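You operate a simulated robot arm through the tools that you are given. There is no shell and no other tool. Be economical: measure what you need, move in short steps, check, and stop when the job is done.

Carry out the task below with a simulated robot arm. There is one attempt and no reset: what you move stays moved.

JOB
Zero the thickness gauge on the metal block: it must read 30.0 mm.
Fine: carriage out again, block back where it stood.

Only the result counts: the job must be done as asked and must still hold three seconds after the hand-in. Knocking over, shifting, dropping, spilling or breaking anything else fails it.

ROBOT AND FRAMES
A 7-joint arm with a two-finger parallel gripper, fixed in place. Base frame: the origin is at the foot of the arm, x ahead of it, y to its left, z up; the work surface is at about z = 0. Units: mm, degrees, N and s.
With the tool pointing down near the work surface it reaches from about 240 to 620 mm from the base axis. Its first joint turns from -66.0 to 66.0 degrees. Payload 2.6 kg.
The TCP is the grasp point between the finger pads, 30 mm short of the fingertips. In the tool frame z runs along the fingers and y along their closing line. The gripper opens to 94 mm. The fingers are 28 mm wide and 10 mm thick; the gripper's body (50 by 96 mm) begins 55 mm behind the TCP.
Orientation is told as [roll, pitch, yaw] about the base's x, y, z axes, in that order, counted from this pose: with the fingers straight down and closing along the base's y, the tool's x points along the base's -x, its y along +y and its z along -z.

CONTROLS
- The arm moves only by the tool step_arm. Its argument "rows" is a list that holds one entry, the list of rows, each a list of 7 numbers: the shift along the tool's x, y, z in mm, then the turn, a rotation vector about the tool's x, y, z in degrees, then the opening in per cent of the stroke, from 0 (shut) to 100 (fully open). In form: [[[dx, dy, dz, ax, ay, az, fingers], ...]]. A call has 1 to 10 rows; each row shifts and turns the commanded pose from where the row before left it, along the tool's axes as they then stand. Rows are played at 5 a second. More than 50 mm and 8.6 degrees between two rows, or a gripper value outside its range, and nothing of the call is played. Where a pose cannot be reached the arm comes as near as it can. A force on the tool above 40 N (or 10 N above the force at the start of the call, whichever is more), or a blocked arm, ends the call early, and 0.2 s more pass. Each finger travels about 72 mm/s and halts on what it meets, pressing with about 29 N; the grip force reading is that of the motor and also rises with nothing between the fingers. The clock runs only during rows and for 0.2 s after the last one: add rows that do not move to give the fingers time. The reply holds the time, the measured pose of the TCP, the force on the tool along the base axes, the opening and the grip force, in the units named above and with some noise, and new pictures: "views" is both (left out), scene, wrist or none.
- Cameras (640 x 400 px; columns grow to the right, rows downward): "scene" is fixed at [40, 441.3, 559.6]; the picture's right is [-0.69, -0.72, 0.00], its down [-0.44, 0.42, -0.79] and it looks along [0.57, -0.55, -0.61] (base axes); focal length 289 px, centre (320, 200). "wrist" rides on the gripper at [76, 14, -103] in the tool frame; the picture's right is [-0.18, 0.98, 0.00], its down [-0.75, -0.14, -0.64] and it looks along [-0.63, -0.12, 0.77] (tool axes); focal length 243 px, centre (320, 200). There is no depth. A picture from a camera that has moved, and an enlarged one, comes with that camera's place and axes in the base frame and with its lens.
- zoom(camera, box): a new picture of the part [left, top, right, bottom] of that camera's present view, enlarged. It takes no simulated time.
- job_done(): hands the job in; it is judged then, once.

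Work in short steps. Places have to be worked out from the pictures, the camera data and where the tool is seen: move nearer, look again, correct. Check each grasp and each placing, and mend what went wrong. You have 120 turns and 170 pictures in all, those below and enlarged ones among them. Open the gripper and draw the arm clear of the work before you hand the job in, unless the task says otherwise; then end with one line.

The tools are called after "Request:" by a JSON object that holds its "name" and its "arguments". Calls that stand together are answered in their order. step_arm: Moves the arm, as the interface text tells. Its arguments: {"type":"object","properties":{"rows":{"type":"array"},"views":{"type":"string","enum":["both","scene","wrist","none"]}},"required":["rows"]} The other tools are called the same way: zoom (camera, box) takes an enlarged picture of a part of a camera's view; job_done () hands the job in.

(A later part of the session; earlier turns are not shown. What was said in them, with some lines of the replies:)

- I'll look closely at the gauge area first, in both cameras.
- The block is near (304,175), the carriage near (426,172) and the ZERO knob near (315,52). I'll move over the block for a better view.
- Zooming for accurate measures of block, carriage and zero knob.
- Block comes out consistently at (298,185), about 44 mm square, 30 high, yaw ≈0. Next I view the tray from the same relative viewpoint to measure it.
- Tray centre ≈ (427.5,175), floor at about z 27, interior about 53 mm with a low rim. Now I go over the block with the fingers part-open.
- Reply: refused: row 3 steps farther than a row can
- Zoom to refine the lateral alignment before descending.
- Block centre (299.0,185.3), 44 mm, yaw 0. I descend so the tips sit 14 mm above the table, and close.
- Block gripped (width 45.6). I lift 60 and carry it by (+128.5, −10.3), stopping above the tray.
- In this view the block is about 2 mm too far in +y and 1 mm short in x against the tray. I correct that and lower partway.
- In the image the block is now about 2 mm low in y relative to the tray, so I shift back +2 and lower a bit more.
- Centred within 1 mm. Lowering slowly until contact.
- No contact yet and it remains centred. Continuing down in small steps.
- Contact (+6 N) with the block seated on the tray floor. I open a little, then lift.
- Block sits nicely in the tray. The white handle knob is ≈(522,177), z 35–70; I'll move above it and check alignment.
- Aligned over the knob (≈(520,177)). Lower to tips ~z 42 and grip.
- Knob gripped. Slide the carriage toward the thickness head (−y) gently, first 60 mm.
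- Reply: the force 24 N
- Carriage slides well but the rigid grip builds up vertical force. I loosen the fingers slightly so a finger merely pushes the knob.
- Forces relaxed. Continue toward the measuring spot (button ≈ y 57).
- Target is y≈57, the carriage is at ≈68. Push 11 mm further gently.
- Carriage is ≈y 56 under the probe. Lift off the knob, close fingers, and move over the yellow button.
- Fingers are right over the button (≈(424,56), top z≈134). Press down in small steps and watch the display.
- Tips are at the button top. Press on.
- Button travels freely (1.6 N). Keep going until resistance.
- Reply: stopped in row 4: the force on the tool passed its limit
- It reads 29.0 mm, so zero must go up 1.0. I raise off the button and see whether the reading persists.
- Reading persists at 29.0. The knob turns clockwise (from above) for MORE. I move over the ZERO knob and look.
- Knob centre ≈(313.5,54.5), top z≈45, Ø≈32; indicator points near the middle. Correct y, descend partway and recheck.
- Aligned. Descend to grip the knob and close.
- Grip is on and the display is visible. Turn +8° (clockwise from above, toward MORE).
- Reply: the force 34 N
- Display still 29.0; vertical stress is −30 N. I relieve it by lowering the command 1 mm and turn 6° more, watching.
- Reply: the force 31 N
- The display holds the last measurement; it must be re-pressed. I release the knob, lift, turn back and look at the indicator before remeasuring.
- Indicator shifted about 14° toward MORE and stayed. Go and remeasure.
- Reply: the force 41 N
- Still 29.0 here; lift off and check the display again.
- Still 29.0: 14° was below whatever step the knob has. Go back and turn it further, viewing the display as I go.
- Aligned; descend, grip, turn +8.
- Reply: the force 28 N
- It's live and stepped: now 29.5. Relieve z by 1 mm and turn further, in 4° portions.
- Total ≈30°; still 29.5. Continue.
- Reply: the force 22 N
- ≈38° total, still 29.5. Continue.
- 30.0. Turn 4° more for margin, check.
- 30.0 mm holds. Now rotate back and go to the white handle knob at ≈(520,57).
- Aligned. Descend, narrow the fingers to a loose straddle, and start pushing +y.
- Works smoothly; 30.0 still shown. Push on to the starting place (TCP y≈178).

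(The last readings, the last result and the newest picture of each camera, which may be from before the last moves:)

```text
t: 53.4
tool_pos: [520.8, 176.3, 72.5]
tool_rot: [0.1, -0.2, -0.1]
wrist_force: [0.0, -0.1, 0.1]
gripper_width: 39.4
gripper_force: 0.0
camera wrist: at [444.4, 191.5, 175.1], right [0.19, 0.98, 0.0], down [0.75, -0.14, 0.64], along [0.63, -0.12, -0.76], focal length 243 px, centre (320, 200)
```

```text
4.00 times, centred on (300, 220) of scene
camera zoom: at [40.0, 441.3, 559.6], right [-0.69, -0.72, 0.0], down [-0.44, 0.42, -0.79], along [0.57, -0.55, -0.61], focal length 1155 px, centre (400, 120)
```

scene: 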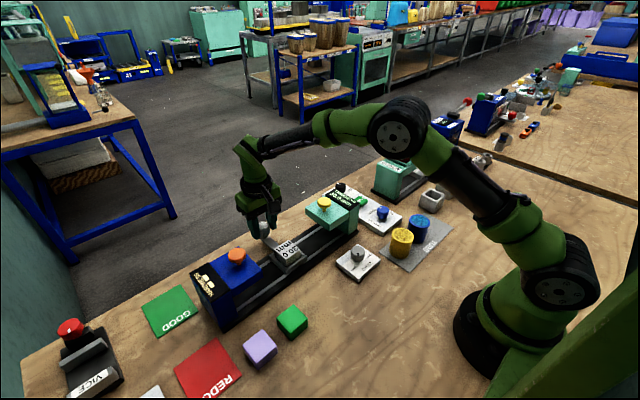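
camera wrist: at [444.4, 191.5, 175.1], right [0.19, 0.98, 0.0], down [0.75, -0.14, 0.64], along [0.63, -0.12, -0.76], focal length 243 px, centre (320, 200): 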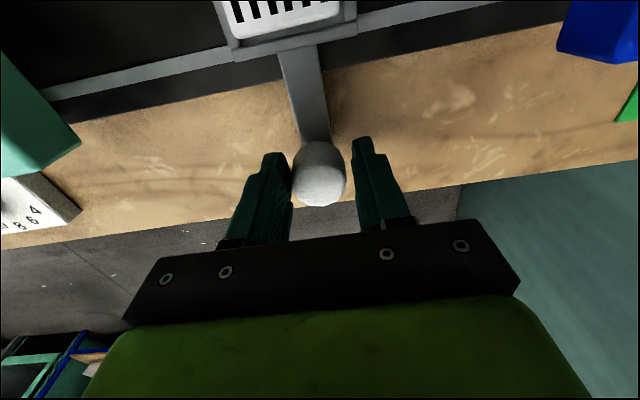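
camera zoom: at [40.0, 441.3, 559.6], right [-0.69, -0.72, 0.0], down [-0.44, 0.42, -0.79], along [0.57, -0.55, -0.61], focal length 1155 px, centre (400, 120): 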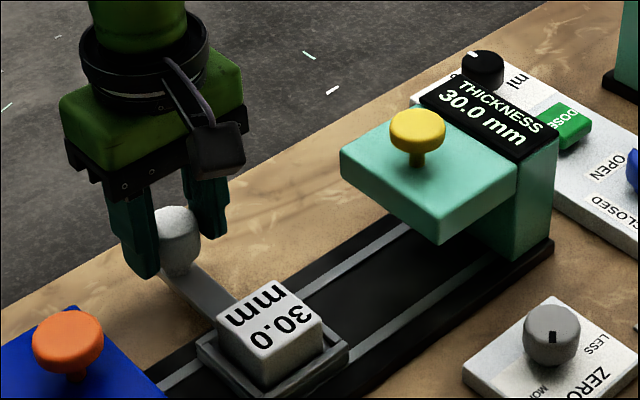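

Carriage is back at its starting place. Lift and go above the block, taking a look.

Request:
{"name": "step_arm", "arguments": {"rows": [[[0, -3, 0, 0, 0, 0, 62], [0, 0, -30, 0, 0, 0, 62], [0, 0, -40, 0, 0, 0, 62], [30, 0, 0, 0, 0, 0, 70], [30, 1, 0, 0, 0, 0, 70], [31, 1, 0, 0, 0, 0, 70], [0, 0, 0, 0, 0, 0, 70]]], "views": "wrist"}}

Request:
{"name": "zoom", "arguments": {"camera": "wrist", "box": [220, 55, 420, 180]}}

```text
t: 55.0
tool_pos: [427.5, 176.3, 143.8]
tool_rot: [0.1, -0.2, -0.1]
wrist_force: [0.6, -0.2, -0.7]
gripper_width: 65.8
gripper_force: 0.1
camera wrist: at [351.2, 191.2, 245.5], right [0.19, 0.98, 0.0], down [0.75, -0.14, 0.64], along [0.63, -0.12, -0.76], focal length 243 px, centre (320, 200)
```

wrist: 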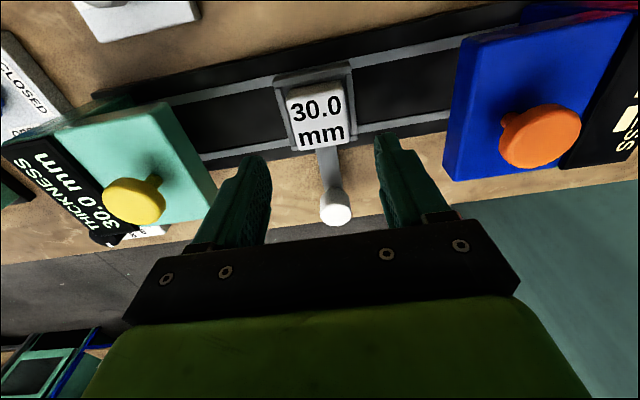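

```text
3.20 times, centred on (320, 118) of wrist
camera zoom: at [351.2, 191.2, 245.5], right [0.19, 0.98, 0.0], down [0.75, -0.14, 0.64], along [0.63, -0.12, -0.76], focal length 776 px, centre (320, 464)
```

zoom: 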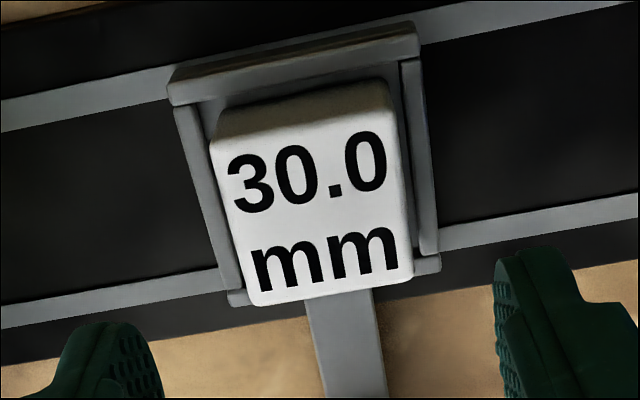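

Block centre ≈(426.5,177), TCP aligned. Descend to z≈70 and grip.

Request:
{"name": "step_arm", "arguments": {"rows": [[[1, 0, 35, 0, 0, 0, 70], [0, 0, 30, 0, 0, 0, 66], [0, 0, 8, 0, 0, 0, 66], [0, 0, 0, 0, 0, 0, 66], [0, 0, 0, 0, 0, 0, 44], [0, 0, 0, 0, 0, 0, 42], [0, 0, 0, 0, 0, 0, 42], [0, 0, 0, 0, 0, 0, 42]]]}}

Request:
{"name": "zoom", "arguments": {"camera": "wrist", "box": [220, 70, 420, 195]}}

```text
t: 56.8
tool_pos: [427.9, 176.8, 67.6]
tool_rot: [0.1, -0.1, -0.1]
wrist_force: [0.4, 0.7, -0.8]
gripper_width: 45.5
gripper_force: 28.9
camera wrist: at [351.5, 190.4, 171.0], right [0.19, 0.98, 0.0], down [0.75, -0.14, 0.64], along [0.63, -0.12, -0.76], focal length 243 px, centre (320, 200)
```

scene: 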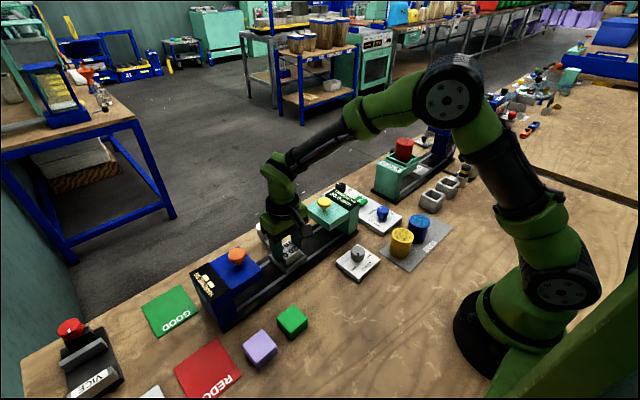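
wrist: 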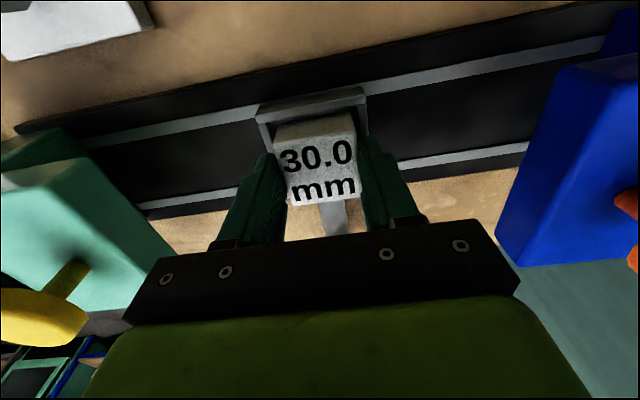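

```text
3.20 times, centred on (320, 132) of wrist
camera zoom: at [351.5, 190.4, 171.0], right [0.19, 0.98, 0.0], down [0.75, -0.14, 0.64], along [0.63, -0.12, -0.76], focal length 776 px, centre (320, 416)
```

zoom: 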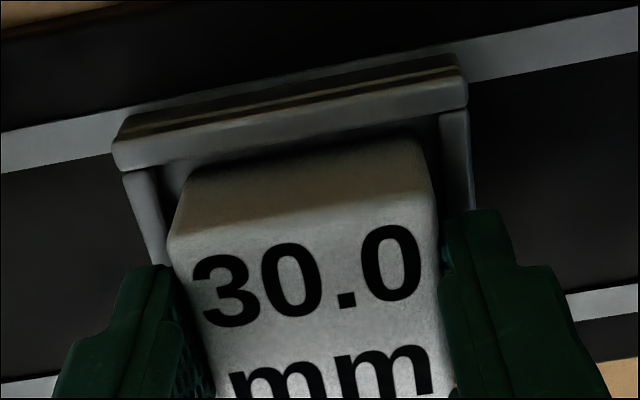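

Gripped well. Lift and carry back, stopping a bit above the table for a visual comparison with the first picture.

Request:
{"name": "step_arm", "arguments": {"rows": [[[0, 0, -30, 0, 0, 0, 42], [0, 0, -25, 0, 0, 0, 42], [32, 2.3, 0, 0, 0, 0, 42], [32, 2.3, 0, 0, 0, 0, 42], [32, 2.3, 0, 0, 0, 0, 42], [32.5, 2.3, 0, 0, 0, 0, 42], [0, 0, 40, 0, 0, 0, 42], [0, 0, 30, 0, 0, 0, 42], [0, 0, 0, 0, 0, 0, 42]]]}}

Request:
{"name": "zoom", "arguments": {"camera": "scene", "box": [250, 230, 410, 330]}}

```text
t: 58.8
tool_pos: [302.3, 185.5, 51.7]
tool_rot: [0.1, -0.3, -0.1]
wrist_force: [0.0, 0.3, -1.3]
gripper_width: 45.3
gripper_force: 29.5
camera wrist: at [225.7, 199.5, 153.8], right [0.19, 0.98, 0.0], down [0.75, -0.14, 0.65], along [0.63, -0.12, -0.76], focal length 243 px, centre (320, 200)
```

scene: 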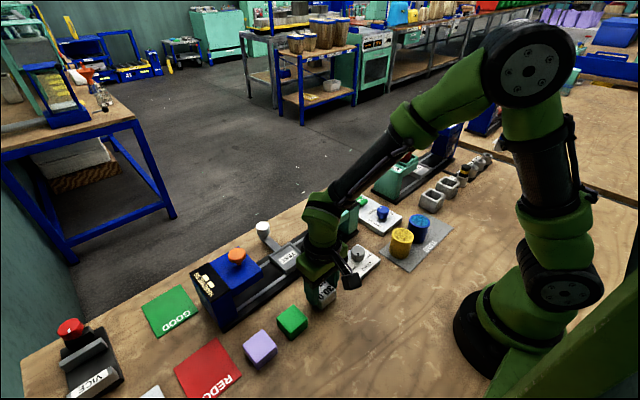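
wrist: 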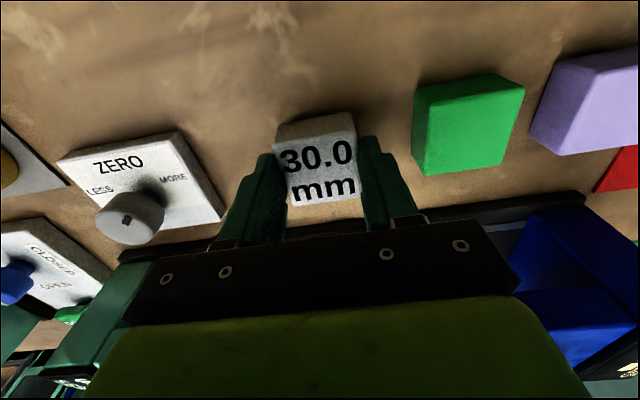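

```text
4.00 times, centred on (330, 280) of scene
camera zoom: at [40.0, 441.3, 559.6], right [-0.69, -0.72, 0.0], down [-0.44, 0.42, -0.79], along [0.57, -0.55, -0.61], focal length 1155 px, centre (280, -120)
```

zoom: 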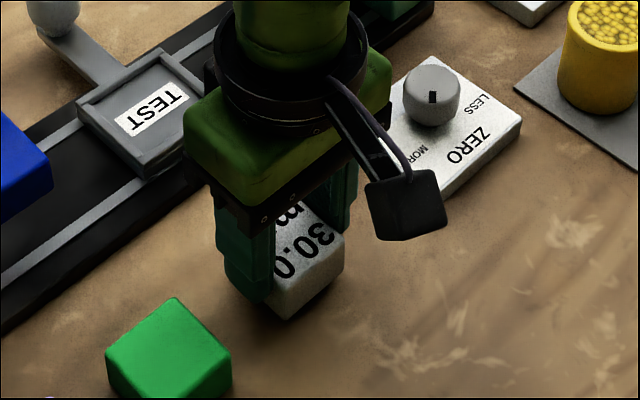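

Carriage matches the first picture. Lower to just above the table and compare block corners.

Request:
{"name": "step_arm", "arguments": {"rows": [[[0, 0, 4, 0, 0, 0, 42], [0, 0, 2, 0, 0, 0, 42], [0, 0, 0, 0, 0, 0, 42]]], "views": "none"}}

Request:
{"name": "zoom", "arguments": {"camera": "scene", "box": [250, 230, 410, 330]}}

```text
t: 59.6
tool_pos: [300.7, 186.6, 46.4]
tool_rot: [0.1, -0.1, -0.1]
wrist_force: [0.1, -0.2, -1.5]
gripper_width: 45.4
gripper_force: 28.8
```

```text
4.00 times, centred on (330, 280) of scene
camera zoom: at [40.0, 441.3, 559.6], right [-0.69, -0.72, 0.0], down [-0.44, 0.42, -0.79], along [0.57, -0.55, -0.61], focal length 1155 px, centre (280, -120)
```

zoom: 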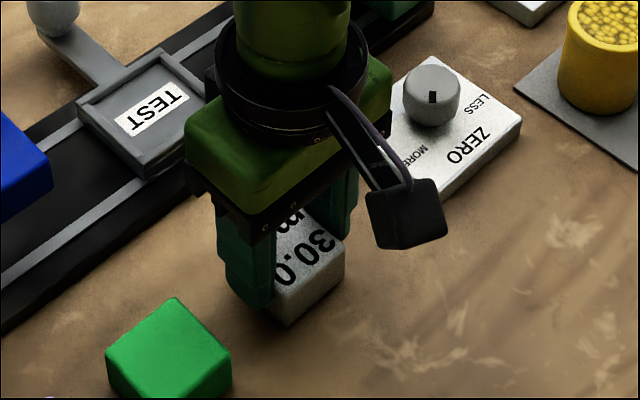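

Corners compare as ≈2 mm too far in x. Shift −2 in x and lower the rest.

Request:
{"name": "step_arm", "arguments": {"rows": [[[2, -0.2, 0, 0, 0, 0, 42], [0, 0, 1, 0, 0, 0, 42], [0, 0, 1, 0, 0, 0, 42], [0, 0, 0, 0, 0, 0, 42]]], "views": "none"}}

Request:
{"name": "zoom", "arguments": {"camera": "scene", "box": [250, 230, 410, 330]}}

```text
t: 60.6
tool_pos: [298.6, 186.4, 44.4]
tool_rot: [0.0, -0.2, -0.1]
wrist_force: [0.4, 0.4, -2.5]
gripper_width: 45.4
gripper_force: 28.6
```

```text
4.00 times, centred on (330, 280) of scene
camera zoom: at [40.0, 441.3, 559.6], right [-0.69, -0.72, 0.0], down [-0.44, 0.42, -0.79], along [0.57, -0.55, -0.61], focal length 1155 px, centre (280, -120)
```

zoom: 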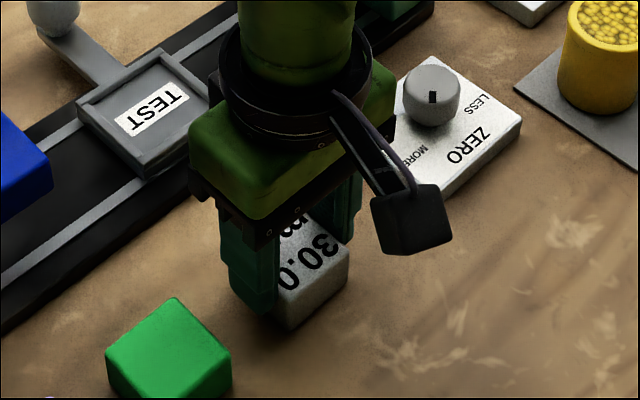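

Nearly there; lower to contact.

Request:
{"name": "step_arm", "arguments": {"rows": [[[0, 0, 1, 0, 0, 0, 42], [0, 0, 0, 0, 0, 0, 42]]], "views": "none"}}

Request:
{"name": "step_arm", "arguments": {"rows": [[[0, 0, 0.8, 0, 0, 0, 42], [0, 0, 0, 0, 0, 0, 42]]], "views": "none"}}

Request:
{"name": "zoom", "arguments": {"camera": "scene", "box": [250, 230, 410, 330]}}

```text
t: 61.2
tool_pos: [299.0, 185.4, 44.0]
tool_rot: [0.1, -0.2, -0.1]
wrist_force: [-2.7, -2.2, 6.6]
gripper_width: 45.7
gripper_force: 28.9
```

```text
t: 61.8
tool_pos: [300.3, 186.8, 43.6]
tool_rot: [0.1, -0.4, -0.1]
wrist_force: [-2.6, -6.1, 19.2]
gripper_width: 45.2
gripper_force: 28.6
```

```text
4.00 times, centred on (330, 280) of scene
camera zoom: at [39.9, 441.3, 559.6], right [-0.69, -0.72, 0.0], down [-0.44, 0.42, -0.79], along [0.57, -0.55, -0.61], focal length 1155 px, centre (280, -120)
```

zoom: 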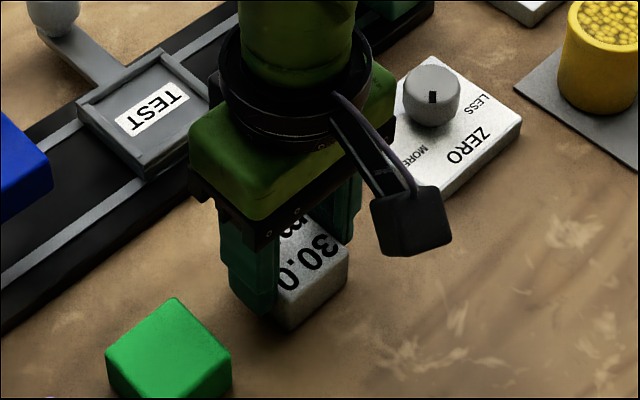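

On the table. Release, lift clear and compare.

Request:
{"name": "step_arm", "arguments": {"rows": [[[0, 0, -1.3, 0, 0, 0, 46], [0, 0, 0, 0, 0, 0, 58], [0, 0, 0, 0, 0, 0, 68], [0, 0, 0, 0, 0, 0, 68], [0, 0, -35, 0, 0, 0, 68], [0, 0, -45, 0, 0, 0, 68], [0, 0, -45, 0, 0, 0, 68], [0, 0, -45, 0, 0, 0, 80], [0, 0, 0, 0, 0, 0, 90]]]}}

Request:
{"name": "zoom", "arguments": {"camera": "scene", "box": [250, 230, 410, 330]}}

```text
t: 63.8
tool_pos: [295.3, 186.8, 217.0]
tool_rot: [0.0, -0.2, -0.1]
wrist_force: [0.2, -0.2, -0.3]
gripper_width: 84.5
gripper_force: 0.0
camera wrist: at [220.5, 200.1, 319.3], right [0.19, 0.98, 0.0], down [0.75, -0.14, 0.64], along [0.63, -0.12, -0.76], focal length 243 px, centre (320, 200)
```

scene: 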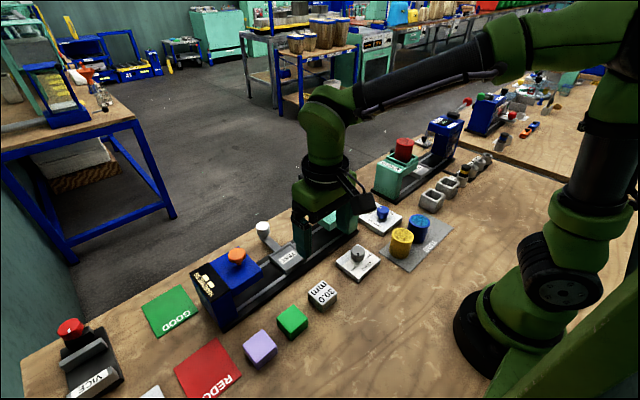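
wrist: 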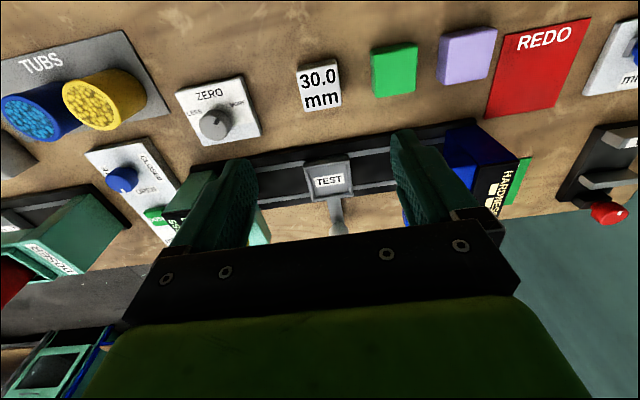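

```text
4.00 times, centred on (330, 280) of scene
camera zoom: at [40.0, 441.3, 559.6], right [-0.69, -0.72, 0.0], down [-0.44, 0.42, -0.79], along [0.57, -0.55, -0.61], focal length 1155 px, centre (280, -120)
```

zoom: 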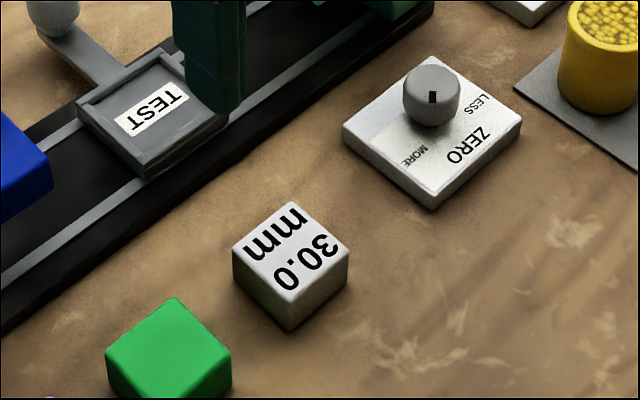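

Block is back within about 1 mm. Raise the arm clear and check the display finally.

Request:
{"name": "step_arm", "arguments": {"rows": [[[0, 0, -45, 0, 0, 0, 100], [0, 0, -45, 0, 0, 0, 100], [0, 0, -45, 0, 0, 0, 100], [0, 0, 0, 0, 0, 0, 100]]], "views": "none"}}

Request:
{"name": "zoom", "arguments": {"camera": "scene", "box": [220, 170, 400, 300]}}

Request:
{"name": "zoom", "arguments": {"camera": "wrist", "box": [60, 0, 640, 240]}}

```text
t: 64.8
tool_pos: [299.4, 186.7, 351.0]
tool_rot: [0.1, -0.1, -0.1]
wrist_force: [-0.2, 0.8, 1.0]
gripper_width: 94.1
gripper_force: 0.0
```

```text
3.08 times, centred on (310, 235) of scene
camera zoom: at [40.0, 441.3, 559.6], right [-0.69, -0.72, 0.0], down [-0.44, 0.42, -0.79], along [0.57, -0.55, -0.61], focal length 889 px, centre (351, 92)
```

zoom: 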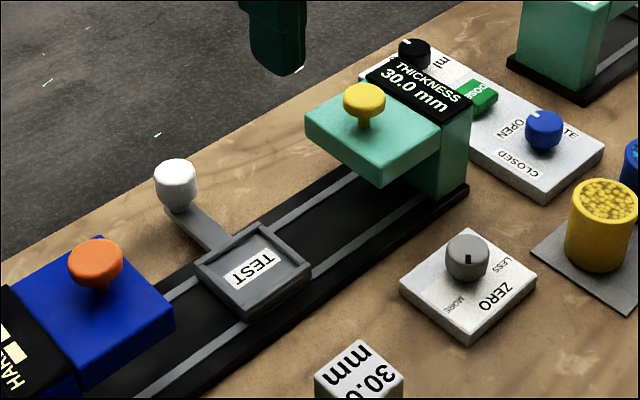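

```text
1.10 times, centred on (350, 120) of wrist
camera zoom: at [221.9, 201.5, 453.7], right [0.19, 0.98, 0.0], down [0.75, -0.14, 0.65], along [0.63, -0.12, -0.76], focal length 268 px, centre (287, 288)
```

zoom: 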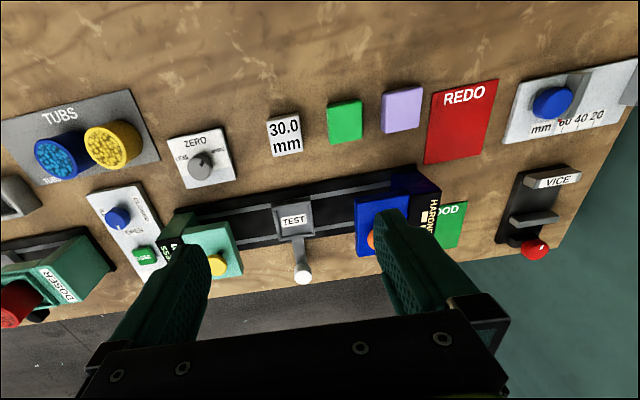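

The display reads 30.0 mm, the carriage is out, the block is back in its place, and the arm is clear. Handing in.

Request:
{"name": "job_done", "arguments": {}}

```text
The job is handed in.
```

The thickness gauge is zeroed and shows 30.0 mm on the metal block; I turned the zero up from 29.0 with the block in place and did not press the gauge button again afterwards. The carriage is back out, the block is within about 1 mm of where it stood, and the arm is clear with the gripper open.
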